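You operate a simulated robot arm through the tools that you are given. There is no shell and no other tool. Be economical: measure what you need, move in short steps, check, and stop when the job is done.

The job below is to be done with a simulated two-armed robot. You get a single attempt, and the scene is never put back.

JOB
On the side gate shelf, fold the grey rag in half.

Only the result counts: the job must be done as asked and must still hold three seconds after the hand-in. Knocking over, shifting, dropping, spilling or breaking anything else fails it. Flat cloth is picked up by pressing the open fingertips on it (5 to 10 N) and closing them slowly along it; thin cloth reads only 2 to 8 mm in the jaws.

ROBOT AND FRAMES
Two 7-joint arms with two-finger parallel grippers on one trunk, on a base that drives. Base frame: it is fixed to the floor where the robot stands at the start and does not move with it; the origin is under the middle of the robot, x ahead of it, y to its left, z up; the surface under the hand at the start is at about z = 505. Units: mm, degrees, N and s.
The left shoulder is at the start at [70, 134, 776], the right one opposite. With the tool pointing down near the work surface each hand reaches from about 200 to 660 mm from the robot's upright axis, wherever it stands, measured 20 degrees to its own side. Places, roughly: side gate shelf (26x37 cm) [500, -140, 500]. Payload 1.57 kg a hand.
The TCP of each hand is the grasp point between the finger pads, 30 mm short of the fingertips. In the tool frame z runs along the fingers and y along their closing line. The gripper opens to 80 mm. The fingers are 17 mm wide and 12 mm thick; the gripper's body (40 by 82 mm) begins 80 mm behind the TCP.
Orientation is that of the tool frame in the base frame, as a unit quaternion [x, y, z, w]. With the fingers straight down and closing along the base's y, the tool's x points along the base's -x, its y along +y and its z along -z.

CONTROLS
- The arms move only by the tool servo_tool. It takes "left_moves", "right_moves" or both (then of equal length, played together; a hand with none holds still); each is a list of rows, each an object (a shift or turn left out is 0, a gripper value left out holds the last) with "delta_rot": the turn, a rotation vector about the tool's x, y, z in degrees, a list of three; "slide": the shift along the tool's x, y, z in mm, a list of three; "jaw": the finger opening in mm, from 0 to 80. In form: [{"delta_rot": [rx, ry, rz], "slide": [tx, ty, tz], "jaw": jaw}, ...]. A call has 1 to 10 rows; each row shifts and turns the commanded pose from where the row before left it, along the tool's axes as they then stand. Rows are played at 5 a second. More than 50 mm and 8.6 degrees between two rows, or a gripper value outside its range, and nothing of the call is played. Where a pose cannot be reached the arm comes as near as it can. A force on the tool above 40 N (or 10 N above the force at the start of the call, whichever is more), or a blocked arm, ends the call early, and 0.2 s more pass. Each finger travels about 153 mm/s and halts on what it meets, pressing with about 34 N; the grip force reading is that of the motor and also rises with nothing between the fingers. The clock runs only during rows and for 0.2 s after the last one: add rows that do not move to give the fingers time. The reply holds the time, the measured pose of the TCP, the force on the tool along the base axes, the opening and the grip force, in the units named above and with some noise, with the torque about the TCP (base axes, N m) and any sound that the robot's microphone picked up.
- Cameras (640 x 400 px; columns grow to the right, rows downward): "scene" is now at [130.4, -2.7, 987.8]; the picture's right is [-0.04, -1.00, 0.00], its down [-0.72, 0.03, -0.69] and it looks along [0.69, -0.02, -0.72] (base axes); focal length 280 px, centre (320, 200). "left" rides on the left gripper at [72, 7, -122] in its tool frame; the picture's right is [-0.09, 1.00, 0.00], its down [-0.84, -0.08, -0.54] and it looks along [-0.54, -0.05, 0.84] (tool axes); focal length 238 px, centre (320, 200). "right" rides on the right gripper at [72, -7, -122] in its tool frame; the picture's right is [0.09, 1.00, 0.00], its down [-0.84, 0.08, -0.54] and it looks along [-0.54, 0.05, 0.84] (tool axes); focal length 238 px, centre (320, 200). There is no depth. A picture from a camera that has moved, and an enlarged one, comes with that camera's place and axes in the base frame and with its lens.
- get_image(camera): a new picture of that camera. It takes no simulated time.
- move_column(by): slides the trunk up (or, below 0, down) by that many mm; the arms and the scene camera ride with it, the base frame stays. It gives what a move gives, with no picture.
- steer(legs): drives the robot by 1 to 6 legs, each [ahead, left, turn to the left] in mm, mm and degrees, along the robot's own axes; the way and the turn of a leg run together, so that a leg with both is an arc; at most 1500 mm and 180 degrees a leg. The arms and the cameras ride along, it lands a little off, and it stops where it bumps. It gives what a move gives.
- aim_head(pan, tilt): turns the head with the scene camera to pan (to the left, within 86 degrees either way) and tilt (down, from -29 to 69), counted from straight ahead of the robot. It gives what a move gives.
- enlarge(camera, box): a new picture of the part [left, top, right, bottom] of that camera's present view, enlarged. It takes no simulated time.
- job_done(): hands the job in; it is judged then, once.

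Work in short steps. Places have to be worked out from the pictures, the camera data and where the tool is seen: move nearer, look again, correct. Check each grasp and each placing, and mend what went wrong. You have 120 turns and 88 pictures in all, those below and enlarged ones among them. Open the grippers and draw the arms clear of the work before you hand the job in, unless the task says otherwise; then end with one line.

The tools are called after "Call:" as name(argument=value, ...) on one line, values as JSON. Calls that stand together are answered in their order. servo_tool: Moves the arms, as the interface text tells. Its arguments: {"type":"object","properties":{"left_moves":{"type":"array","items":{"type":"object","properties":{"delta_rot":{"type":"array","items":{"type":"number"}},"slide":{"type":"array","items":{"type":"number"}},"jaw":{"type":"number"}}}},"right_moves":{"type":"array","items":{"type":"object","properties":{"delta_rot":{"type":"array","items":{"type":"number"}},"slide":{"type":"array","items":{"type":"number"}},"jaw":{"type":"number"}}}}},"required":[]} The other tools are called the same way: move_column (by) slides the trunk up or down; steer (legs) drives the base; aim_head (pan, tilt) turns the head that bears the scene camera; get_image (camera) takes a picture; enlarge (camera, box) takes an enlarged picture of a part of a camera's view; job_done () hands the job in.

At the start:

```text
clock: 0.0
left_tcp_pos: [512.8, 132.6, 617.7]
left_ee_rot: [0.0, 1.0, 0.0, 0.0]
left_contact_force: [0.5, 0.7, -0.9]
left_wrist_torque: [0.02, -0.01, 0.02]
left_gripper_width: 80.1
left_grip_force: 0.0
right_tcp_pos: [464.1, -274.5, 691.1]
right_ee_rot: [0.0, 1.0, 0.0, 0.0]
right_contact_force: [0.2, -0.9, -0.7]
right_wrist_torque: [0.0, -0.01, -0.01]
right_gripper_width: 79.7
right_grip_force: 0.0
trunk travel left (down, up): [-350.0, 590.0]
robot x, y, heading: [-3.5, -0.2, -0.2]
head pan, tilt: [-2.1, 46.1]
```

scene: 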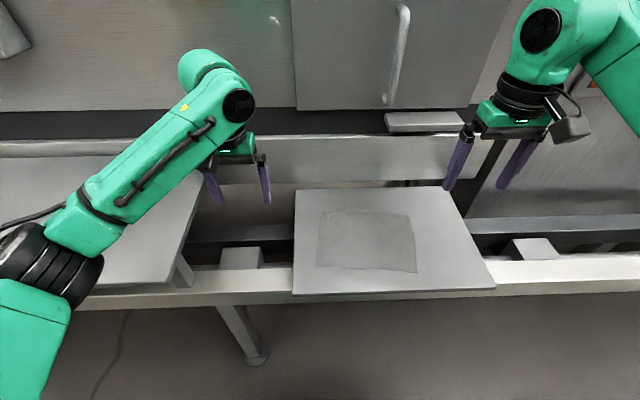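
right: 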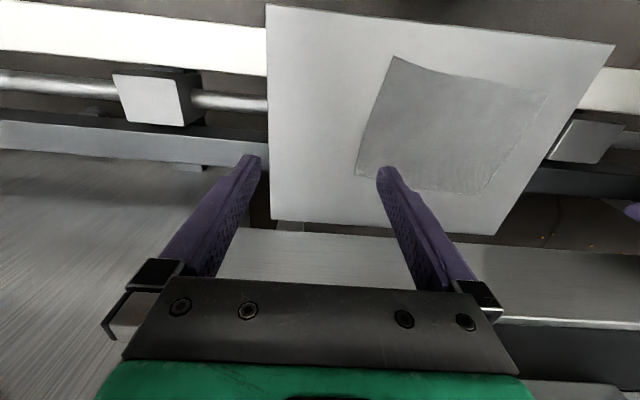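
left: 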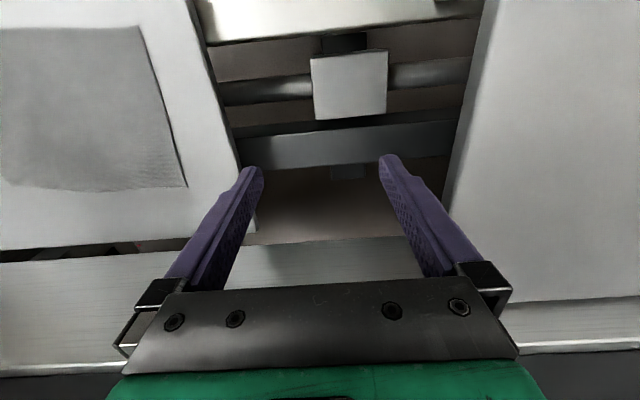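

The cloth's corners come out at about FL(557,-13), FR(537,-215), NL(417,-3) and NR(395,-196), with z about 503. I'll fold the far edge onto the near edge with both hands, so I first move above the far corners and yaw 6° to match the cloth.

Call:
servo_tool(left_moves=[{"slide": [-9.5, -42, 5], "jaw": 40}, {"slide": [-9.5, -42, 9]}, {"slide": [-9.5, -42, 9]}, {"slide": [-9.5, -42, 9]}, {"delta_rot": [0, 0, 6]}, {}], right_moves=[{"slide": [-17.8, 20.4, 27], "jaw": 40}, {"slide": [-17.8, 20.4, 27]}, {"slide": [-17.8, 20.4, 27]}, {"slide": [-17.8, 20.4, 27]}, {"delta_rot": [0, 0, 6]}, {}])

Call:
get_image(camera="left")

Call:
get_image(camera="right")

```text
clock: 1.4
left_tcp_pos: [553.2, -36.5, 585.0]
left_ee_rot: [0.053, 0.999, 0.0, -0.001]
left_contact_force: [0.5, -0.1, 0.9]
left_wrist_torque: [-0.03, 0.0, -0.01]
left_gripper_width: 39.9
left_grip_force: 0.0
right_tcp_pos: [536.3, -193.0, 580.6]
right_ee_rot: [0.052, 0.999, 0.0, 0.0]
right_contact_force: [-0.4, -0.2, 0.7]
right_wrist_torque: [0.02, -0.03, -0.01]
right_gripper_width: 39.9
right_grip_force: 0.0
trunk travel left (down, up): [-350.0, 590.0]
robot x, y, heading: [-0.4, -3.5, 0.1]
head pan, tilt: [-2.1, 46.1]
```

```text
84 pictures are left
camera left: at [481.3, -22.1, 707.9], right [0.2, 0.98, 0.0], down [0.82, -0.17, 0.54], along [0.53, -0.11, -0.84], focal length 238 px, centre (320, 200)
```

left: 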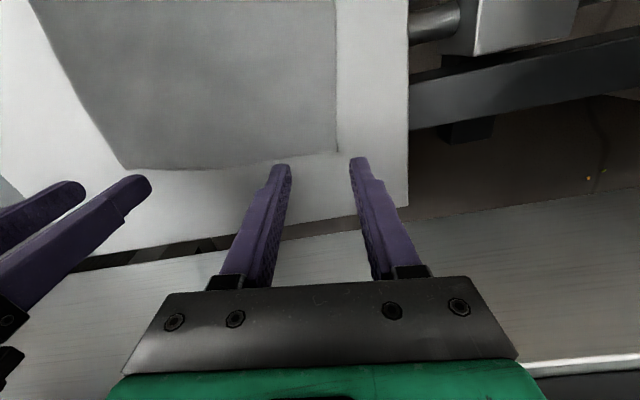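

```text
83 pictures are left
camera right: at [463.7, -192.9, 703.3], right [0.01, 1.0, 0.0], down [0.84, -0.01, 0.54], along [0.54, -0.01, -0.84], focal length 238 px, centre (320, 200)
```

right: 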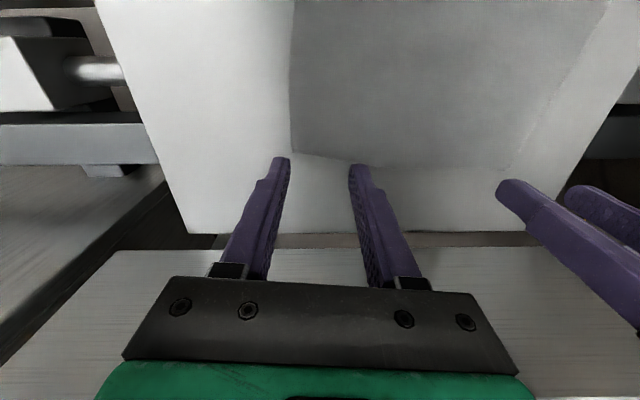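

Refined corners are FL(561,-21) and FR(541,-220). I'll correct laterally, narrow the jaws to 24 and come down to about 8 mm above the cloth.

Call:
servo_tool(left_moves=[{"slide": [-2.1, -7.8, 0], "jaw": 24}, {"slide": [0, 0, 25]}, {"slide": [0, 0, 18]}, {}], right_moves=[{"slide": [-3.4, -2.1, 0], "jaw": 24}, {"slide": [0, 0, 22]}, {"slide": [0, 0, 16]}, {}])

Call:
get_image(camera="left")

Call:
get_image(camera="right")

```text
clock: 2.4
left_tcp_pos: [551.8, -42.8, 542.7]
left_ee_rot: [0.053, 0.999, 0.001, 0.0]
left_contact_force: [-0.2, 0.9, 0.1]
left_wrist_torque: [0.01, -0.02, 0.02]
left_gripper_width: 23.9
left_grip_force: 0.2
right_tcp_pos: [538.4, -196.0, 543.4]
right_ee_rot: [0.052, 0.999, 0.0, 0.0]
right_contact_force: [0.0, -1.0, 0.2]
right_wrist_torque: [-0.05, 0.01, 0.02]
right_gripper_width: 23.8
right_grip_force: 0.0
trunk travel left (down, up): [-350.0, 590.0]
robot x, y, heading: [-1.8, -2.2, 0.4]
head pan, tilt: [-2.1, 46.1]
```

```text
82 pictures are left
camera left: at [481.1, -29.0, 665.4], right [0.2, 0.98, 0.0], down [0.82, -0.16, 0.54], along [0.53, -0.11, -0.84], focal length 238 px, centre (320, 200)
```

left: 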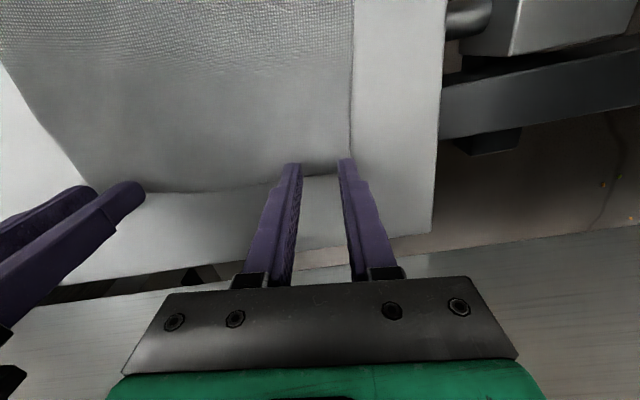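

```text
81 pictures are left
camera right: at [466.3, -194.6, 666.6], right [0.01, 1.0, 0.0], down [0.84, -0.01, 0.54], along [0.54, -0.01, -0.84], focal length 238 px, centre (320, 200)
```

right: 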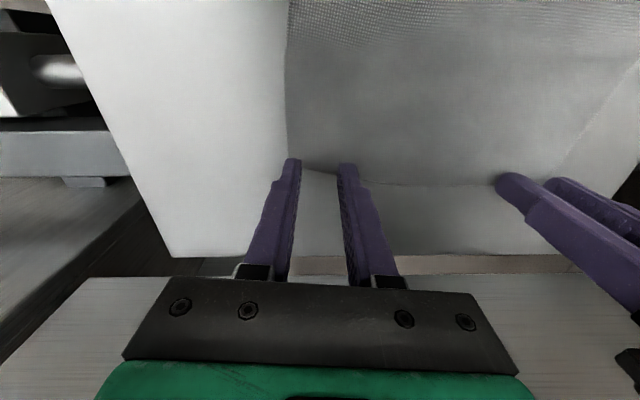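

Both fingertip pairs sit just inside the far corners, about 9 mm inside the edge. I'll shift 3 mm towards the edge and lower gently to look for contact.

Call:
servo_tool(left_moves=[{"slide": [-3, 0, 2]}, {"slide": [0, 0, 3]}, {"slide": [0, 0, 2]}, {}], right_moves=[{"slide": [-3, 0, 2]}, {"slide": [0, 0, 3]}, {"slide": [0, 0, 2]}, {}])

```text
clock: 3.4
left_tcp_pos: [555.8, -44.9, 536.5]
left_ee_rot: [0.053, 0.999, 0.0, 0.001]
left_contact_force: [0.0, 0.3, 4.4]
left_wrist_torque: [-0.05, -0.01, -0.02]
left_gripper_width: 23.9
left_grip_force: 0.0
right_tcp_pos: [541.6, -195.7, 537.7]
right_ee_rot: [0.052, 0.999, 0.0, 0.0]
right_contact_force: [0.0, 0.1, 0.6]
right_wrist_torque: [-0.03, -0.01, 0.04]
right_gripper_width: 24.1
right_grip_force: 0.1
trunk travel left (down, up): [-350.0, 590.0]
robot x, y, heading: [-3.8, -4.2, 0.0]
head pan, tilt: [-2.1, 46.1]
```

The left hand is in contact at 4.4 N and the right is nearly there. I'll lower the left 1 mm and the right 1.5 mm.

Call:
servo_tool(left_moves=[{"slide": [0, 0, 0.6]}, {}], right_moves=[{"slide": [0, 0, 1.5]}, {}])

```text
clock: 4.0
left_tcp_pos: [555.3, -43.7, 536.4]
left_ee_rot: [0.053, 0.999, 0.0, 0.001]
left_contact_force: [0.8, -0.5, 8.1]
left_wrist_torque: [-0.02, -0.03, 0.0]
left_gripper_width: 24.2
left_grip_force: 0.1
right_tcp_pos: [542.4, -195.5, 536.4]
right_ee_rot: [0.053, 0.999, 0.0, 0.001]
right_contact_force: [0.4, 0.7, 1.0]
right_wrist_torque: [0.0, -0.03, 0.0]
right_gripper_width: 24.2
right_grip_force: 0.1
trunk travel left (down, up): [-350.0, 590.0]
robot x, y, heading: [-2.0, 0.5, 0.3]
head pan, tilt: [-2.1, 46.1]
```

The left hand is good at 8 N. The right needs about 1.3 mm more.

Call:
servo_tool(right_moves=[{"slide": [0, 0, 0.8]}, {"slide": [0, 0, 0.5]}, {}])

```text
clock: 4.8
left_tcp_pos: [554.4, -44.2, 536.4]
left_ee_rot: [0.053, 0.999, 0.0, 0.002]
left_contact_force: [0.5, -0.8, 4.3]
left_wrist_torque: [-0.01, 0.0, -0.02]
left_gripper_width: 23.7
left_grip_force: 0.2
right_tcp_pos: [542.4, -195.2, 535.7]
right_ee_rot: [0.052, 0.999, 0.0, 0.002]
right_contact_force: [1.0, 0.5, 10.9]
right_wrist_torque: [0.01, 0.04, 0.04]
right_gripper_width: 23.8
right_grip_force: 0.5
trunk travel left (down, up): [-350.0, 590.0]
robot x, y, heading: [-1.3, 0.2, -0.2]
head pan, tilt: [-2.1, 46.1]
```

The right hand now reads 10.9 N and the left 4.3 N. I'll ease the right by 0.3 mm, add 0.5 mm to the left, and close slowly.

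Call:
servo_tool(left_moves=[{"slide": [0, 0, 0.5]}, {"jaw": 21}, {"jaw": 18}, {"jaw": 15}, {"jaw": 12}, {"jaw": 9}, {"jaw": 6}, {"jaw": 3}, {"jaw": 0}, {}], right_moves=[{"slide": [0, 0, -0.4]}, {"jaw": 21}, {"jaw": 18}, {"jaw": 15}, {"jaw": 12}, {"jaw": 9}, {"jaw": 6}, {"jaw": 3}, {"jaw": 0}, {}])

Call:
get_image(camera="left")

Call:
get_image(camera="right")

```text
clock: 7.0
left_tcp_pos: [554.8, -44.4, 536.2]
left_ee_rot: [0.052, 0.999, -0.001, 0.002]
left_contact_force: [-0.2, -2.3, 12.8]
left_wrist_torque: [-0.05, 0.02, -0.01]
left_gripper_width: 0.0
left_grip_force: 21.3
right_tcp_pos: [540.7, -195.3, 537.7]
right_ee_rot: [0.052, 0.999, -0.001, 0.001]
right_contact_force: [0.3, 2.0, 6.1]
right_wrist_torque: [0.07, 0.02, 0.02]
right_gripper_width: 2.0
right_grip_force: 23.8
trunk travel left (down, up): [-350.0, 590.0]
robot x, y, heading: [-2.0, -1.5, 0.1]
head pan, tilt: [-2.1, 46.1]
```

```text
80 pictures are left
camera left: at [483.0, -28.9, 658.7], right [0.2, 0.98, 0.0], down [0.82, -0.16, 0.54], along [0.53, -0.11, -0.84], focal length 238 px, centre (320, 200)
```

left: 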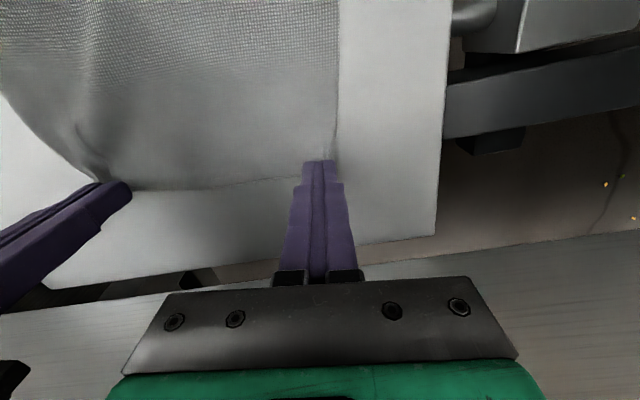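

```text
79 pictures are left
camera right: at [468.0, -194.6, 658.4], right [0.01, 1.0, 0.0], down [0.84, -0.01, 0.54], along [0.54, -0.01, -0.84], focal length 238 px, centre (320, 200)
```

right: 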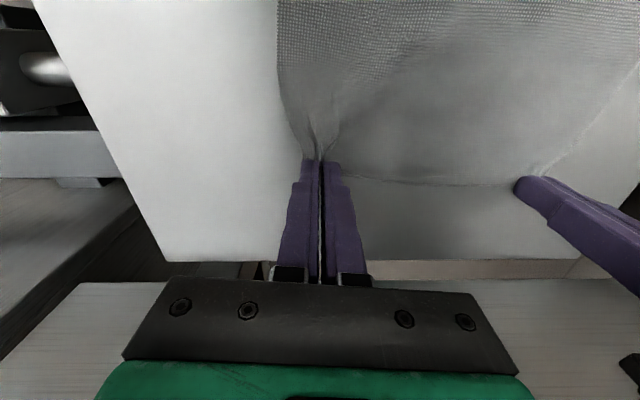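

The right hand has the cloth (2.0 mm, visible pinch). The left closed empty, and the left corner was dragged to about y=-31. I'll lift the left, reopen, move further onto the cloth and press again.

Call:
servo_tool(left_moves=[{"slide": [0, 0, -5]}, {"slide": [4, -10, 0], "jaw": 24}, {}, {"slide": [0, 0, 3]}, {"slide": [0, 0, 1.5]}, {}])

Call:
get_image(camera="left")

```text
clock: 8.4
left_tcp_pos: [549.3, -53.6, 535.5]
left_ee_rot: [0.053, 0.999, 0.0, 0.0]
left_contact_force: [0.1, 0.8, 2.4]
left_wrist_torque: [0.01, 0.01, 0.04]
left_gripper_width: 23.9
left_grip_force: 0.0
right_tcp_pos: [542.1, -195.6, 536.9]
right_ee_rot: [0.052, 0.999, -0.001, 0.001]
right_contact_force: [-0.5, -0.1, 13.0]
right_wrist_torque: [0.05, 0.05, -0.03]
right_gripper_width: 1.8
right_grip_force: 23.0
trunk travel left (down, up): [-350.0, 590.0]
robot x, y, heading: [-1.5, 0.4, 0.0]
head pan, tilt: [-2.1, 46.1]
```

```text
78 pictures are left
camera left: at [478.9, -39.0, 659.1], right [0.2, 0.98, 0.0], down [0.82, -0.16, 0.54], along [0.53, -0.11, -0.84], focal length 238 px, centre (320, 200)
```

left: 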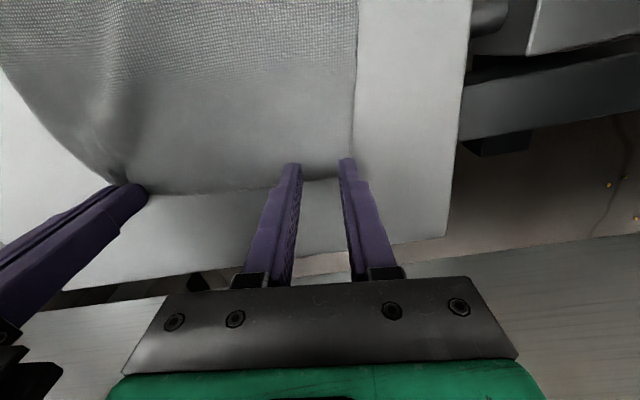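

The left fingers are both on the cloth but only lightly. I'll press about 1 mm more and check the force.

Call:
servo_tool(left_moves=[{"slide": [0, 0, 1.0]}, {}])

```text
clock: 9.0
left_tcp_pos: [548.9, -54.1, 535.9]
left_ee_rot: [0.053, 0.999, 0.0, 0.001]
left_contact_force: [-1.4, 0.7, 7.4]
left_wrist_torque: [0.06, 0.02, 0.0]
left_gripper_width: 23.9
left_grip_force: 0.0
right_tcp_pos: [540.3, -195.9, 537.3]
right_ee_rot: [0.053, 0.999, 0.0, 0.001]
right_contact_force: [1.1, 0.8, 8.8]
right_wrist_torque: [0.03, 0.01, -0.01]
right_gripper_width: 1.7
right_grip_force: 23.0
trunk travel left (down, up): [-350.0, 590.0]
robot x, y, heading: [1.2, 0.7, 0.0]
head pan, tilt: [-2.1, 46.1]
```

At 7.4 N on the left, I'll close slowly.

Call:
servo_tool(left_moves=[{"jaw": 22, "slide": [0, 0, 0.2]}, {"jaw": 19}, {"jaw": 16}, {"jaw": 13}, {"jaw": 10}, {"jaw": 7}, {"jaw": 4}, {"jaw": 2}, {"jaw": 0}, {}])

Call:
get_image(camera="left")

```text
clock: 11.2
left_tcp_pos: [549.9, -55.7, 535.7]
left_ee_rot: [0.053, 0.999, -0.001, 0.002]
left_contact_force: [-1.7, -15.2, 16.9]
left_wrist_torque: [-0.44, 0.1, 0.0]
left_gripper_width: 2.3
left_grip_force: 23.5
right_tcp_pos: [539.7, -194.9, 537.1]
right_ee_rot: [0.051, 0.999, 0.001, 0.001]
right_contact_force: [1.7, 14.1, 1.4]
right_wrist_torque: [0.42, -0.03, -0.13]
right_gripper_width: 2.1
right_grip_force: 23.3
trunk travel left (down, up): [-350.0, 590.0]
robot x, y, heading: [0.9, 2.7, 0.1]
head pan, tilt: [-2.1, 46.1]
```

```text
77 pictures are left
camera left: at [478.3, -40.1, 658.7], right [0.2, 0.98, 0.0], down [0.82, -0.16, 0.55], along [0.53, -0.11, -0.84], focal length 238 px, centre (320, 200)
```

left: 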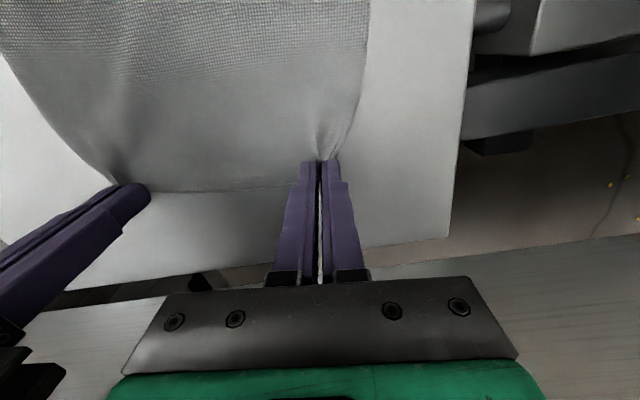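

Both hands have cloth (2.3 and 2.1 mm), with some edge tension between them. I'll bring the hands 2 mm together each, then start lifting along an arc towards the near edge, tilting the tips forward a little.

Call:
servo_tool(left_moves=[{"slide": [0, -2, -1]}, {"slide": [6.8, 0, -17]}, {"delta_rot": [0, -6, 0]}, {"slide": [12.1, 0, -17.9]}, {"delta_rot": [0, -6, 0]}, {}], right_moves=[{"slide": [0, 2, -1]}, {"slide": [6.8, 0, -17]}, {"delta_rot": [0, -6, 0]}, {"slide": [12.1, 0, -17.9]}, {"delta_rot": [0, -6, 0]}, {}])

Call:
get_image(camera="scene")

Call:
get_image(camera="left")

```text
clock: 12.6
left_tcp_pos: [528.4, -54.1, 568.3]
left_ee_rot: [0.052, 0.993, -0.004, 0.104]
left_contact_force: [0.2, -7.5, -0.5]
left_wrist_torque: [-0.23, 0.03, 0.0]
left_gripper_width: 2.3
left_grip_force: 23.5
right_tcp_pos: [521.4, -191.8, 570.0]
right_ee_rot: [0.053, 0.993, -0.005, 0.105]
right_contact_force: [0.6, 6.9, 0.8]
right_wrist_torque: [0.22, -0.03, -0.01]
right_gripper_width: 2.0
right_grip_force: 23.6
trunk travel left (down, up): [-350.0, 590.0]
robot x, y, heading: [-0.1, 2.9, -0.1]
head pan, tilt: [-2.1, 46.1]
```

```text
76 pictures are left
camera scene: at [130.5, -2.7, 987.7], right [-0.04, -1.0, 0.0], down [-0.72, 0.03, -0.69], along [0.69, -0.02, -0.72], focal length 280 px, centre (320, 200)
```

scene: 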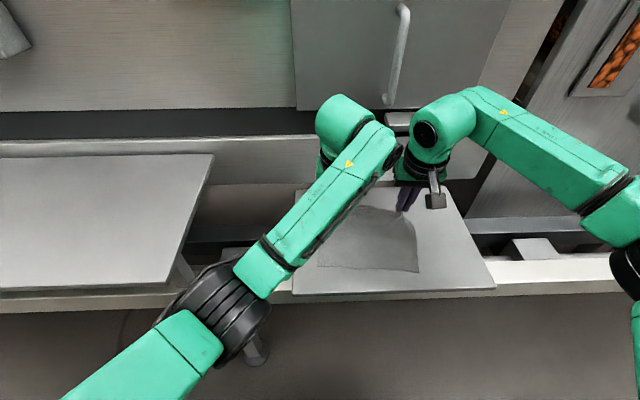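

```text
75 pictures are left
camera left: at [434.5, -36.8, 673.9], right [0.19, 0.98, 0.02], down [0.69, -0.15, 0.7], along [0.69, -0.12, -0.71], focal length 238 px, centre (320, 200)
```

left: 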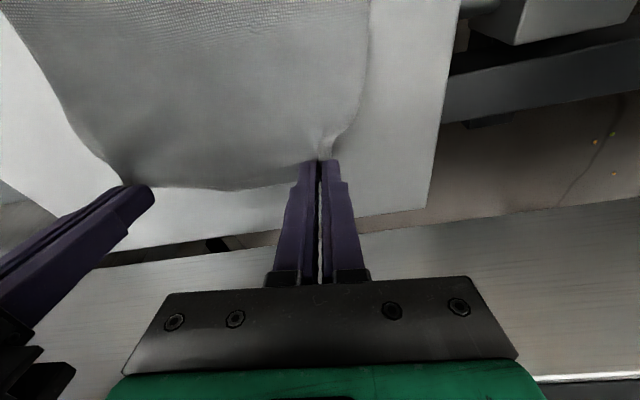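

The edge is lifting cleanly and the near edge hasn't moved. I'll continue the arc.

Call:
servo_tool(left_moves=[{"slide": [16.7, -1, -15.5]}, {"delta_rot": [0, -6, 0]}, {"slide": [20.8, 0, -12.2]}, {"delta_rot": [0, -7, 0]}, {"slide": [23.2, 0, -8.9]}, {"delta_rot": [0, -7, 0]}, {}], right_moves=[{"slide": [16.7, 1, -15.5]}, {"delta_rot": [0, -6, 0]}, {"slide": [20.8, 0, -12.2]}, {"delta_rot": [0, -7, 0]}, {"slide": [23.2, 0, -8.9]}, {"delta_rot": [0, -7, 0]}, {}])

Call:
get_image(camera="scene")

Call:
get_image(camera="right")

```text
clock: 14.2
left_tcp_pos: [462.3, -47.6, 583.9]
left_ee_rot: [0.05, 0.96, -0.014, 0.276]
left_contact_force: [-0.4, -2.0, -0.8]
left_wrist_torque: [-0.02, 0.02, -0.02]
left_gripper_width: 2.3
left_grip_force: 23.5
right_tcp_pos: [455.5, -183.1, 584.0]
right_ee_rot: [0.051, 0.959, -0.014, 0.277]
right_contact_force: [0.7, 2.7, 0.2]
right_wrist_torque: [0.06, -0.01, 0.02]
right_gripper_width: 1.9
right_grip_force: 23.6
trunk travel left (down, up): [-350.0, 590.0]
robot x, y, heading: [0.2, 1.8, -0.1]
head pan, tilt: [-2.1, 46.1]
```

```text
74 pictures are left
camera scene: at [130.4, -2.8, 987.7], right [-0.04, -1.0, 0.0], down [-0.72, 0.03, -0.69], along [0.69, -0.02, -0.72], focal length 280 px, centre (320, 200)
```

scene: 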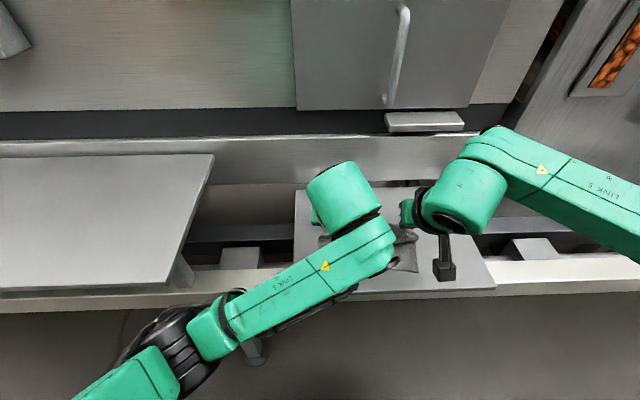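

```text
73 pictures are left
camera right: at [328.9, -176.0, 649.5], right [0.03, 1.0, -0.05], down [0.43, 0.03, 0.9], along [0.9, -0.04, -0.43], focal length 238 px, centre (320, 200)
```

right: 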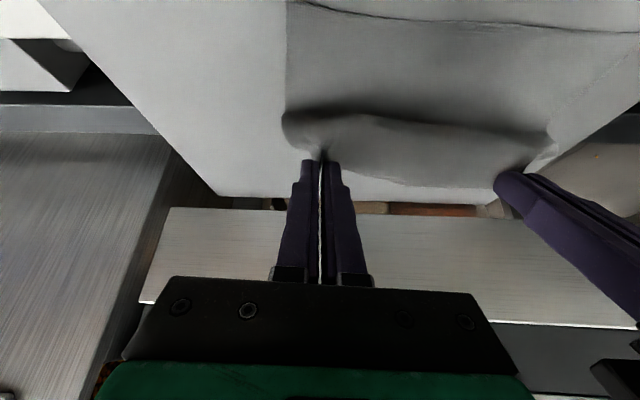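

The fold is forming nicely, and the near edge sits at about x=396 (right side) to 409 (left side). I'll continue down with slightly more travel, stopping before contact.

Call:
servo_tool(left_moves=[{"slide": [26.3, 0, -6.6]}, {"delta_rot": [0, -6, 0]}, {"slide": [26.1, 0, -2]}, {"delta_rot": [0, -6, 0]}, {"slide": [24.9, 0, 2.8]}, {"delta_rot": [0, -6, 0]}, {}], right_moves=[{"slide": [26.3, 0, -6.6]}, {"delta_rot": [0, -6, 0]}, {"slide": [26.1, 0, -2]}, {"delta_rot": [0, -6, 0]}, {"slide": [24.9, 0, 2.8]}, {"delta_rot": [0, -6, 0]}, {}])

Call:
get_image(camera="left")

Call:
get_image(camera="right")

Call:
get_image(camera="scene")

```text
clock: 15.8
left_tcp_pos: [399.1, -40.2, 541.1]
left_ee_rot: [0.046, 0.905, -0.021, 0.422]
left_contact_force: [0.0, 0.1, -0.1]
left_wrist_torque: [-0.01, 0.01, 0.03]
left_gripper_width: 2.1
left_grip_force: 23.7
right_tcp_pos: [392.2, -172.8, 545.7]
right_ee_rot: [0.046, 0.926, -0.016, 0.375]
right_contact_force: [0.7, 0.5, -0.4]
right_wrist_torque: [0.0, -0.02, 0.0]
right_gripper_width: 2.0
right_grip_force: 23.6
right hand out of reach, approached as far as the arm can: row 5, 6
trunk travel left (down, up): [-350.0, 590.0]
robot x, y, heading: [0.2, -1.6, 0.3]
head pan, tilt: [-2.1, 46.1]
```

```text
72 pictures are left
camera left: at [260.4, -18.2, 565.2], right [0.16, 0.98, 0.07], down [0.11, -0.09, 0.99], along [0.98, -0.15, -0.13], focal length 238 px, centre (320, 200)
```

left: 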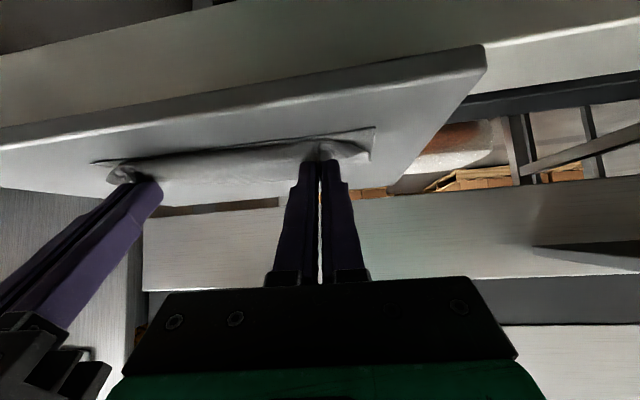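

```text
71 pictures are left
camera right: at [256.6, -166.0, 583.5], right [0.03, 1.0, -0.06], down [0.23, 0.05, 0.97], along [0.97, -0.04, -0.23], focal length 238 px, centre (320, 200)
```

right: 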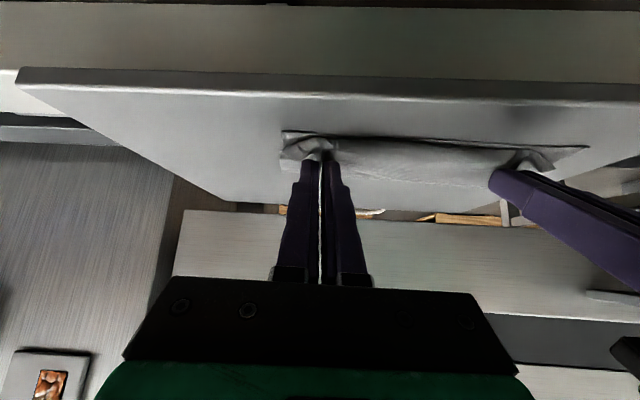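

```text
70 pictures are left
camera scene: at [130.3, -2.7, 987.8], right [-0.04, -1.0, 0.0], down [-0.72, 0.03, -0.69], along [0.69, -0.02, -0.72], focal length 280 px, centre (320, 200)
```

scene: 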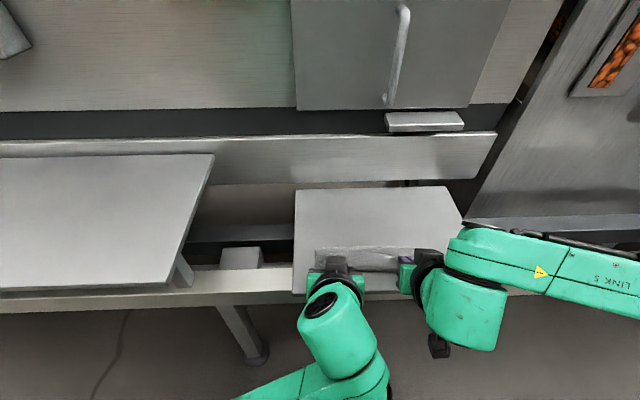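

The right arm reached its tilt limit at about 44°, which is enough. The held edge is about 10 mm too far right and 6–8 mm short, so I'll undo the unreachable part, shift left 8 mm, and come back and down a little.

Call:
servo_tool(left_moves=[{"slide": [0, 4, 0]}, {"slide": [0, 4, 0]}, {"slide": [6.3, 0, -1.3]}, {}], right_moves=[{"delta_rot": [0, 6, 0], "slide": [0, 4, 0]}, {"slide": [0, 4, 0]}, {"slide": [7.8, 0, -0.6]}, {}])

Call:
get_image(camera="right")

```text
clock: 16.8
left_tcp_pos: [395.9, -32.3, 537.1]
left_ee_rot: [0.047, 0.905, -0.022, 0.422]
left_contact_force: [0.5, -0.8, 1.1]
left_wrist_torque: [0.05, -0.01, 0.0]
left_gripper_width: 2.1
left_grip_force: 23.9
right_tcp_pos: [389.5, -162.5, 541.3]
right_ee_rot: [0.047, 0.944, -0.014, 0.325]
right_contact_force: [-0.4, 0.5, -0.1]
right_wrist_torque: [-0.02, 0.02, -0.04]
right_gripper_width: 1.7
right_grip_force: 23.5
trunk travel left (down, up): [-350.0, 590.0]
robot x, y, heading: [-0.8, 4.0, 0.0]
head pan, tilt: [-2.1, 46.1]
```

```text
69 pictures are left
camera right: at [256.6, -157.3, 593.7], right [0.02, 1.0, -0.05], down [0.33, 0.04, 0.94], along [0.94, -0.04, -0.33], focal length 238 px, centre (320, 200)
```

right: 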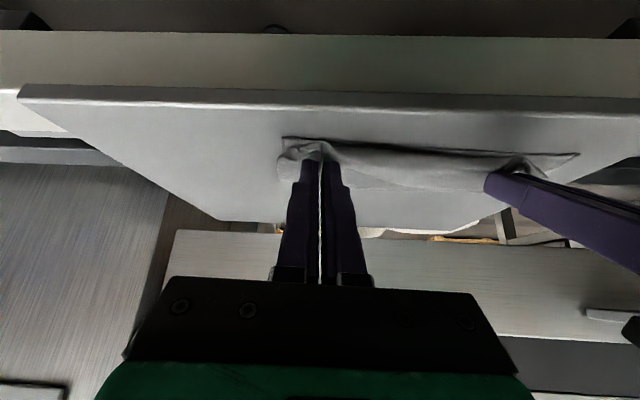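

The edge is now nearly over the near edge with the tips about 12 mm up. I'll lower further in small steps.

Call:
servo_tool(left_moves=[{"slide": [2.6, 0, 0.8]}, {"slide": [2.5, 0, 0.9]}, {}], right_moves=[{"slide": [2.6, 0, 1.7]}, {"slide": [2.7, 0, 1.8]}, {}])

Call:
get_image(camera="right")

Call:
get_image(camera="left")

Call:
enlarge(camera="scene", box=[280, 220, 480, 320])

```text
clock: 17.6
left_tcp_pos: [392.2, -32.1, 534.8]
left_ee_rot: [0.046, 0.904, -0.022, 0.424]
left_contact_force: [0.0, -0.1, 6.0]
left_wrist_torque: [0.01, -0.13, 0.01]
left_gripper_width: 1.9
left_grip_force: 23.2
right_tcp_pos: [386.5, -163.5, 536.5]
right_ee_rot: [0.047, 0.944, -0.014, 0.327]
right_contact_force: [2.1, -0.3, 7.4]
right_wrist_torque: [0.02, -0.11, 0.02]
right_gripper_width: 2.1
right_grip_force: 24.0
trunk travel left (down, up): [-350.0, 590.0]
robot x, y, heading: [3.7, 1.6, -0.1]
head pan, tilt: [-2.1, 46.1]
```

```text
68 pictures are left
camera right: at [254.6, -157.7, 588.8], right [0.02, 1.0, -0.05], down [0.33, 0.04, 0.94], along [0.94, -0.04, -0.33], focal length 238 px, centre (320, 200)
```

right: 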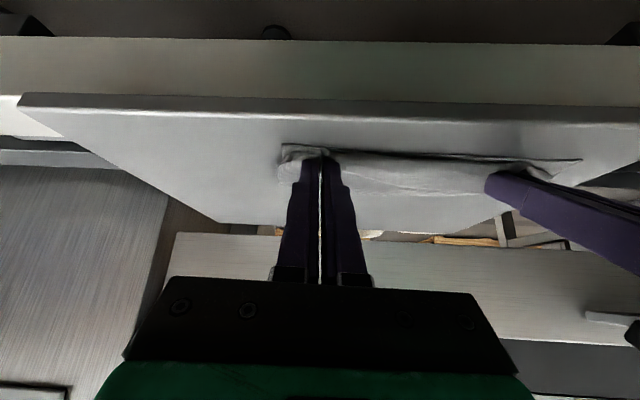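

```text
67 pictures are left
camera left: at [254.4, -10.6, 557.2], right [0.16, 0.98, 0.07], down [0.11, -0.09, 0.99], along [0.98, -0.15, -0.12], focal length 238 px, centre (320, 200)
```

left: 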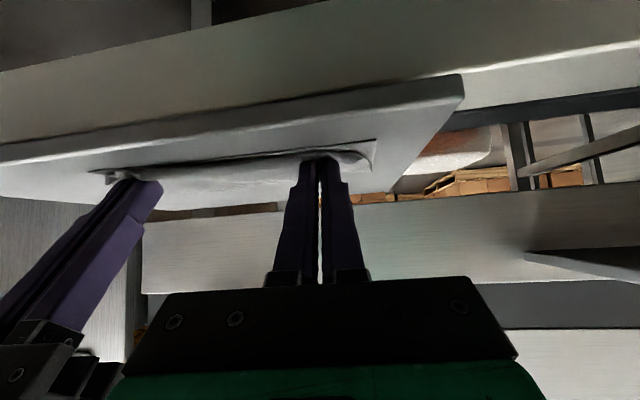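

```text
3.20 times, centred on (380, 270) of scene
camera zoom: at [129.2, -2.3, 988.1], right [-0.04, -1.0, 0.0], down [-0.72, 0.03, -0.69], along [0.69, -0.03, -0.72], focal length 895 px, centre (128, -24)
```

zoom: 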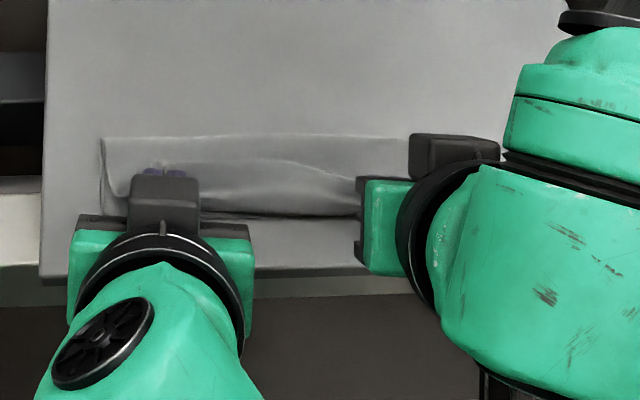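

The fold is laid down with light contact on both hands. I'll open slowly so the pinches spread flat, then lift a little and look.

Call:
servo_tool(left_moves=[{"jaw": 5}, {"jaw": 10}, {"jaw": 15}, {"jaw": 20}, {}, {"slide": [-7.7, 0, -6.4]}, {"slide": [-7.7, 0, -6.4]}, {"slide": [-15, 0, -13]}, {}], right_moves=[{"jaw": 5}, {"jaw": 10}, {"jaw": 15}, {"jaw": 20}, {}, {"slide": [-6.2, 0, -7.9]}, {"slide": [-6.2, 0, -7.9]}, {"slide": [-12.3, 0, -15.8]}, {}])

Call:
get_image(camera="right")

Call:
get_image(camera="left")

Call:
enlarge(camera="scene", box=[280, 220, 480, 320])

```text
clock: 19.6
left_tcp_pos: [392.0, -32.3, 572.8]
left_ee_rot: [0.047, 0.905, -0.022, 0.422]
left_contact_force: [0.4, 0.7, -0.5]
left_wrist_torque: [-0.01, -0.03, -0.01]
left_gripper_width: 20.0
left_grip_force: 0.0
right_tcp_pos: [386.4, -163.6, 576.4]
right_ee_rot: [0.046, 0.944, -0.014, 0.325]
right_contact_force: [-0.3, -0.7, 0.8]
right_wrist_torque: [0.0, 0.0, 0.01]
right_gripper_width: 20.1
right_grip_force: 0.1
trunk travel left (down, up): [-350.0, 590.0]
robot x, y, heading: [-3.0, 2.9, 0.1]
head pan, tilt: [-2.1, 46.1]
```

```text
65 pictures are left
camera right: at [255.1, -157.9, 629.3], right [0.02, 1.0, -0.05], down [0.33, 0.04, 0.94], along [0.94, -0.04, -0.33], focal length 238 px, centre (320, 200)
```

right: 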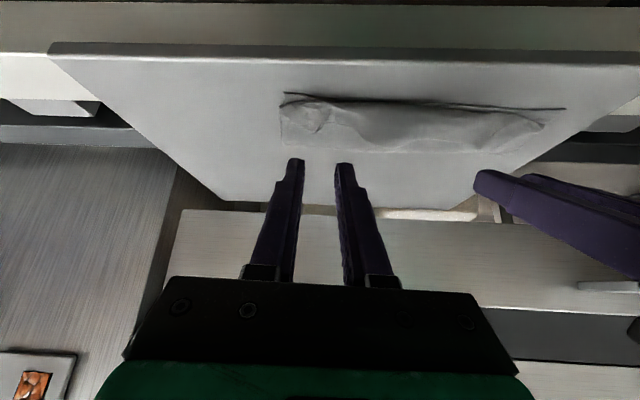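

```text
64 pictures are left
camera left: at [254.2, -10.4, 596.7], right [0.16, 0.98, 0.07], down [0.11, -0.09, 0.99], along [0.98, -0.15, -0.13], focal length 238 px, centre (320, 200)
```

left: 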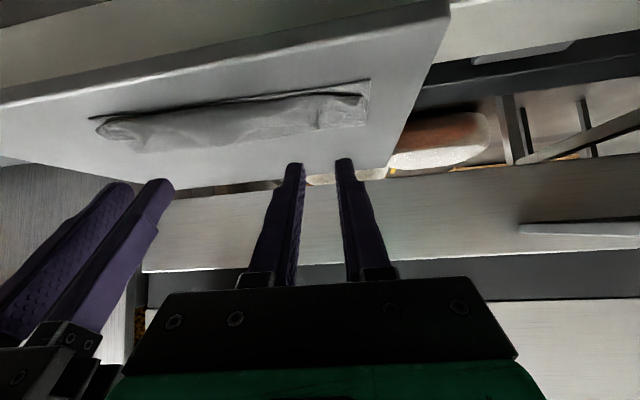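

```text
3.20 times, centred on (380, 270) of scene
camera zoom: at [130.3, -2.8, 987.7], right [-0.04, -1.0, 0.0], down [-0.72, 0.03, -0.69], along [0.69, -0.02, -0.72], focal length 895 px, centre (128, -24)
```

zoom: 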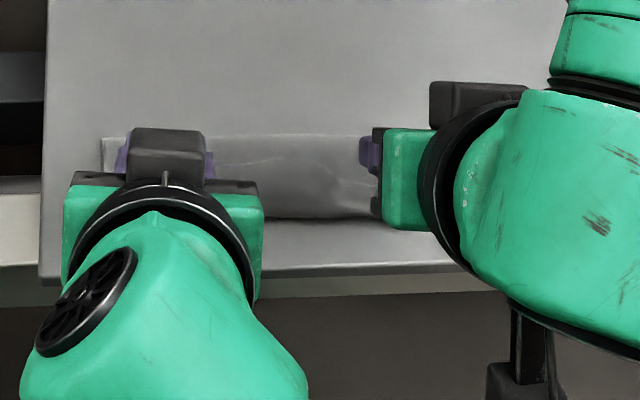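

The cloth released. I'll raise the hands and move them outward for an unobstructed look at the fold.

Call:
servo_tool(left_moves=[{"slide": [-24, 0, -20]}, {"slide": [-24, 0, -20]}, {"slide": [0, 45, 0]}, {"slide": [0, 45, 0]}, {"slide": [0, 45, 0]}, {"slide": [0, 45, 0]}, {}], right_moves=[{"slide": [-20, 0, -25]}, {"slide": [-20, 0, -25]}, {"slide": [0, -45, 0]}, {"slide": [0, -45, 0]}, {"slide": [0, -45, 0]}, {"slide": [0, -45, 0]}, {}])

Call:
enlarge(camera="scene", box=[280, 200, 480, 325])

```text
clock: 20.9
left_tcp_pos: [410.8, 137.3, 617.2]
left_ee_rot: [0.105, 0.9, 0.082, 0.415]
left_contact_force: [-0.1, 0.2, 0.1]
left_wrist_torque: [0.03, 0.02, 0.02]
left_gripper_width: 20.2
left_grip_force: 0.2
left hand out of reach, approached as far as the arm can: row 6
right_tcp_pos: [371.6, -317.1, 639.4]
right_ee_rot: [0.046, 0.945, -0.013, 0.324]
right_contact_force: [0.0, 0.7, -0.4]
right_wrist_torque: [-0.01, 0.01, 0.0]
right_gripper_width: 19.8
right_grip_force: 0.1
trunk travel left (down, up): [-350.0, 590.0]
robot x, y, heading: [2.5, -0.5, -0.0]
head pan, tilt: [-2.1, 46.1]
stopped in row 6 (left hand): the arm was blocked; the commanded pose is now the measured one
```

```text
3.20 times, centred on (380, 262) of scene
camera zoom: at [130.5, -2.9, 987.7], right [-0.04, -1.0, 0.0], down [-0.72, 0.03, -0.69], along [0.69, -0.02, -0.72], focal length 895 px, centre (128, 0)
```

zoom: 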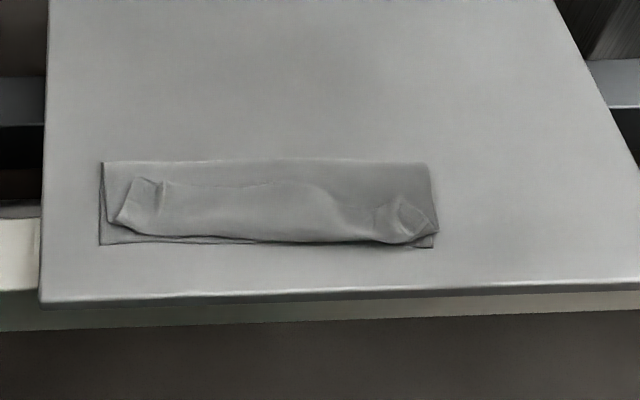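

The fold is in place, but the upper edge seems partly curled back at the corners, so I need a closer look. I'll also check why the left arm was blocked.

Call:
get_image(camera="scene")

Call:
enlarge(camera="scene", box=[306, 240, 426, 290])

Call:
get_image(camera="left")

```text
61 pictures are left
camera scene: at [130.5, -2.9, 987.7], right [-0.04, -1.0, 0.0], down [-0.72, 0.03, -0.69], along [0.69, -0.02, -0.72], focal length 280 px, centre (320, 200)
```

scene: 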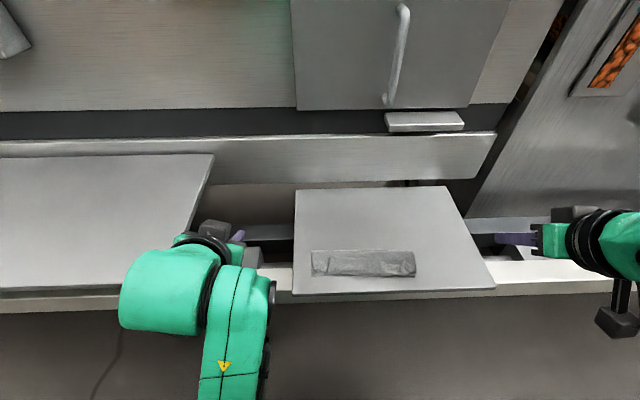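

```text
5.33 times, centred on (366, 265) of scene
camera zoom: at [130.5, -2.9, 987.7], right [-0.04, -1.0, 0.0], down [-0.72, 0.03, -0.69], along [0.69, -0.02, -0.72], focal length 1492 px, centre (75, -147)
```

zoom: 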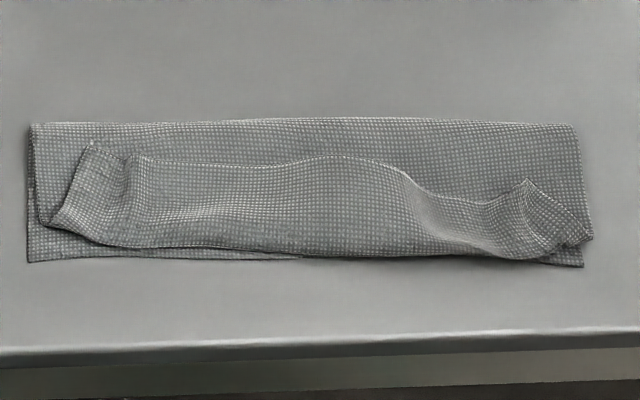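

```text
59 pictures are left
camera left: at [273.1, 155.1, 645.4], right [0.18, 0.94, 0.3], down [0.11, -0.32, 0.94], along [0.98, -0.14, -0.16], focal length 238 px, centre (320, 200)
```

left: 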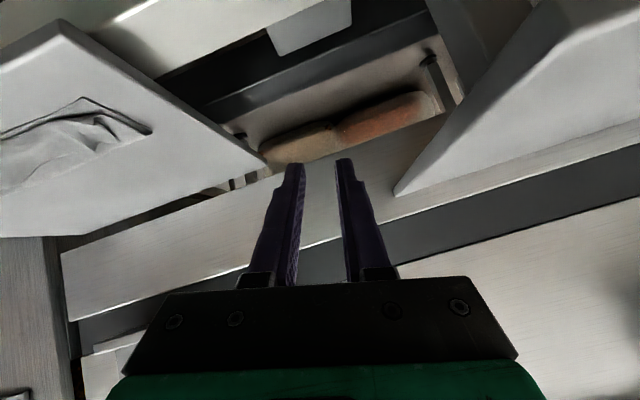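

The whole upper edge turned back by about 25 mm, because the pinch was made from the top face. The remedy is to pinch only the upper layer in its flap-free zone near the fold (x≈440), lift so the flap hangs down straight, and lay it back edge-first. First I'll turn both hands back to vertical.

Call:
servo_tool(left_moves=[{"delta_rot": [1.76, 6.94, -0.97], "slide": [0, -5, -5]}, {"delta_rot": [1.76, 6.94, -0.97]}, {"delta_rot": [1.76, 6.94, -0.97]}, {"delta_rot": [1.76, 6.94, -0.97]}, {"delta_rot": [1.76, 6.94, -0.97]}, {"delta_rot": [1.76, 6.94, -0.97]}, {"delta_rot": [1.76, 6.94, -0.97]}, {}], right_moves=[{"delta_rot": [0, 6.3, 0]}, {"delta_rot": [0, 6.3, 0]}, {"delta_rot": [0, 6.3, 0]}, {"delta_rot": [0, 6.3, 0]}, {"delta_rot": [0, 6.3, 0]}, {"delta_rot": [0, 6.3, 0]}, {}, {}])

```text
clock: 21.6
left_tcp_pos: [406.5, 170.2, 603.9]
left_ee_rot: [0.108, 0.943, 0.147, 0.278]
left_contact_force: [0.3, 0.1, 0.8]
left_wrist_torque: [-0.01, -0.01, 0.0]
left_gripper_width: 20.1
left_grip_force: 0.0
left hand out of reach, approached as far as the arm can: row 3
right_tcp_pos: [372.7, -316.2, 641.2]
right_ee_rot: [0.047, 0.976, -0.008, 0.214]
right_contact_force: [-0.5, -0.1, -0.4]
right_wrist_torque: [-0.02, -0.01, 0.0]
right_gripper_width: 19.9
right_grip_force: 0.1
trunk travel left (down, up): [-350.0, 590.0]
robot x, y, heading: [0.0, -2.9, -0.1]
head pan, tilt: [-2.1, 46.1]
stopped in row 3 (left hand): the arm was blocked; the commanded pose is now the measured one
```

The left arm is at a joint limit that far out to its side. I'll bring it forward, inward and up first, and finish turning the right hand.

Call:
servo_tool(left_moves=[{"slide": [-25, -11.4, -10.3]}, {"slide": [-25, -11.4, -10.3]}, {"slide": [-25, -11.4, -10.3]}, {}], right_moves=[{"delta_rot": [0, 6.2, 0]}, {"delta_rot": [0, 6.2, 0]}, {"delta_rot": [0, 6.2, 0]}, {"delta_rot": [0, 6.1, 0]}])

```text
clock: 22.2
left_tcp_pos: [428.2, 181.9, 615.2]
left_ee_rot: [0.116, 0.929, 0.245, 0.252]
left_contact_force: [2.7, -3.4, -1.5]
left_wrist_torque: [-0.1, -0.01, -0.11]
left_gripper_width: 16.6
left_grip_force: 0.0
right_tcp_pos: [372.0, -315.4, 639.6]
right_ee_rot: [0.048, 0.991, -0.004, 0.122]
right_contact_force: [-0.3, -0.2, 0.3]
right_wrist_torque: [-0.03, 0.0, 0.01]
right_gripper_width: 20.0
right_grip_force: 0.2
trunk travel left (down, up): [-350.0, 590.0]
robot x, y, heading: [2.7, 3.0, -0.1]
head pan, tilt: [-2.1, 46.1]
stopped in row 2 (left hand): the arm was blocked; the commanded pose is now the measured one
```

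The left hand moved sideways and reads a contact, so I'll look before going on.

Call:
get_image(camera="scene")

Call:
get_image(camera="left")

```text
58 pictures are left
camera scene: at [130.8, -3.1, 987.6], right [-0.04, -1.0, 0.0], down [-0.72, 0.03, -0.69], along [0.69, -0.02, -0.72], focal length 280 px, centre (320, 200)
```

scene: 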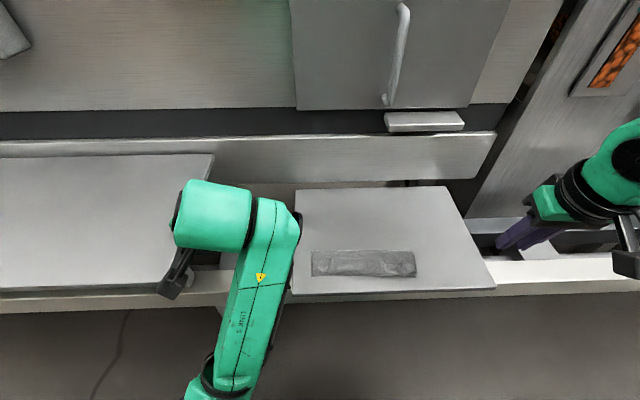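

```text
57 pictures are left
camera left: at [303.8, 163.8, 682.9], right [0.17, 0.82, 0.55], down [0.42, -0.56, 0.71], along [0.89, 0.11, -0.44], focal length 238 px, centre (320, 200)
```

left: 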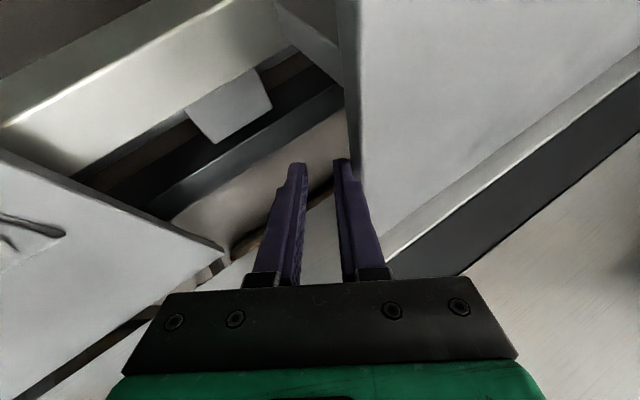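

The outer finger is touching the edge of the left-hand shelf, which stands higher. I'll back the left hand off in small steps, inward and up.

Call:
servo_tool(left_moves=[{"slide": [-6.1, -7.7, -8.5]}, {"slide": [-6.1, -7.7, -8.5]}, {}])

```text
clock: 23.0
left_tcp_pos: [429.1, 183.4, 619.4]
left_ee_rot: [0.118, 0.918, 0.295, 0.237]
left_contact_force: [0.5, -5.0, -21.3]
left_wrist_torque: [-0.65, 0.13, -0.04]
left_gripper_width: 4.7
left_grip_force: 0.0
right_tcp_pos: [374.0, -316.8, 639.1]
right_ee_rot: [0.047, 0.992, -0.004, 0.121]
right_contact_force: [1.0, 0.3, -0.6]
right_wrist_torque: [-0.01, -0.03, 0.01]
right_gripper_width: 19.8
right_grip_force: 0.0
trunk travel left (down, up): [-350.0, 590.0]
robot x, y, heading: [0.8, -0.7, 0.1]
head pan, tilt: [-2.1, 46.1]
```

The force is now pressing down on the left finger, so it's caught under the neighbouring shelf's edge. I'll look again before moving.

Call:
enlarge(camera="scene", box=[80, 140, 320, 290])

Call:
get_image(camera="left")

```text
2.67 times, centred on (200, 215) of scene
camera zoom: at [132.9, -2.2, 987.2], right [-0.04, -1.0, 0.0], down [-0.72, 0.03, -0.69], along [0.69, -0.03, -0.72], focal length 746 px, centre (640, 160)
```

zoom: 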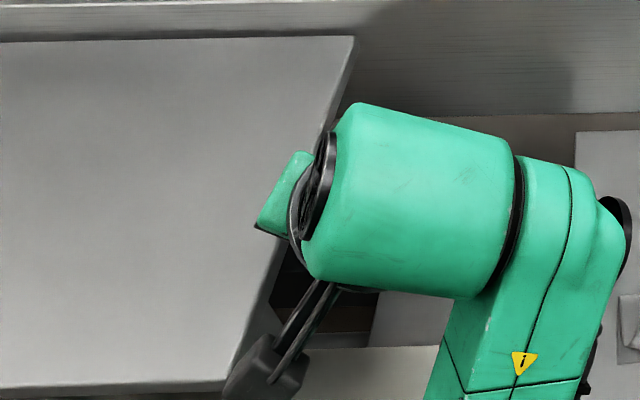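

```text
55 pictures are left
camera left: at [306.1, 155.8, 684.9], right [0.16, 0.76, 0.63], down [0.44, -0.62, 0.64], along [0.88, 0.18, -0.43], focal length 238 px, centre (320, 200)
```

left: 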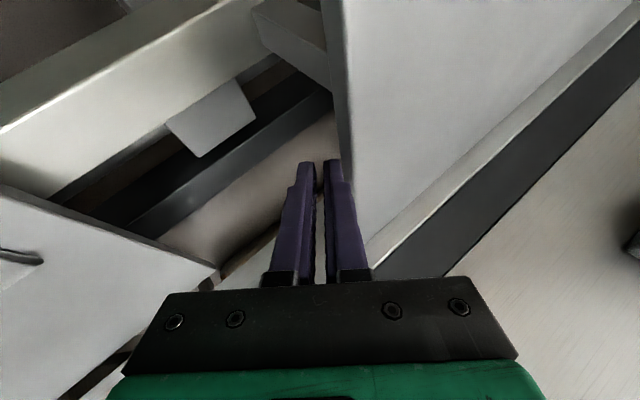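

Triangulating, the neighbouring shelf is at z≈605 with its edge at y≈213, and the rolled left finger presses on that edge while the arm sits at a joint limit. The cleanest way out is to drive the whole robot 50 mm to the right.

Call:
steer(legs=[[0, -50, 0]])

Call:
get_image(camera="scene")

```text
clock: 23.9
left_tcp_pos: [427.7, 135.1, 622.5]
left_ee_rot: [0.117, 0.917, 0.298, 0.238]
left_contact_force: [0.8, -1.1, -0.2]
left_wrist_torque: [-0.01, -0.03, -0.01]
left_gripper_width: 20.0
left_grip_force: 0.0
right_tcp_pos: [372.4, -365.7, 641.1]
right_ee_rot: [0.047, 0.991, -0.004, 0.121]
right_contact_force: [-0.5, -1.0, -0.4]
right_wrist_torque: [-0.01, -0.04, -0.02]
right_gripper_width: 20.0
right_grip_force: 0.0
trunk travel left (down, up): [-350.0, 590.0]
robot x, y, heading: [1.5, -49.1, 0.3]
head pan, tilt: [-2.1, 46.1]
```

```text
54 pictures are left
camera scene: at [130.4, -52.9, 987.8], right [-0.04, -1.0, 0.0], down [-0.72, 0.03, -0.69], along [0.69, -0.02, -0.72], focal length 280 px, centre (320, 200)
```

scene: 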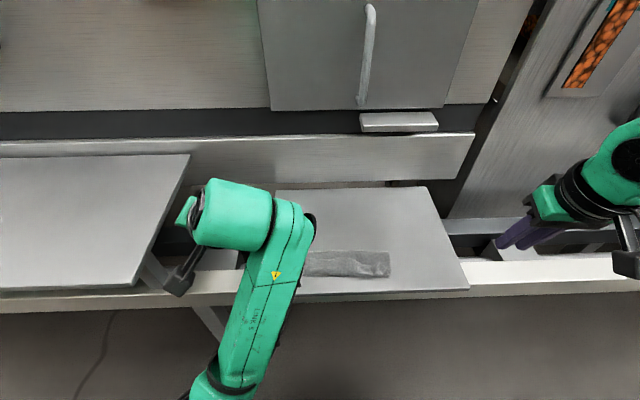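

The hand is free and nothing else has moved. I'll un-roll the left hand gradually.

Call:
servo_tool(left_moves=[{"delta_rot": [5.2, 3.7, -1.1]}, {"delta_rot": [5.2, 3.7, -1.1]}, {"delta_rot": [5.2, 3.7, -1.1]}, {}])

```text
clock: 24.4
left_tcp_pos: [425.0, 179.9, 622.6]
left_ee_rot: [0.107, 0.917, 0.342, 0.177]
left_contact_force: [-9.1, -21.7, 4.4]
left_wrist_torque: [-0.21, 0.1, 0.12]
left_gripper_width: 7.4
left_grip_force: 0.1
left hand out of reach, approached as far as the arm can: row 2
right_tcp_pos: [370.8, -370.3, 639.6]
right_ee_rot: [0.049, 0.991, -0.003, 0.124]
right_contact_force: [1.1, -0.1, 0.2]
right_wrist_torque: [0.02, 0.02, 0.02]
right_gripper_width: 19.8
right_grip_force: 0.0
trunk travel left (down, up): [-350.0, 590.0]
robot x, y, heading: [-4.2, -52.2, -0.4]
head pan, tilt: [-2.1, 46.1]
stopped in row 2 (left hand): the force on the tool passed its limit at 50 N (the readings are from after the stop); the commanded pose is now the measured one
```

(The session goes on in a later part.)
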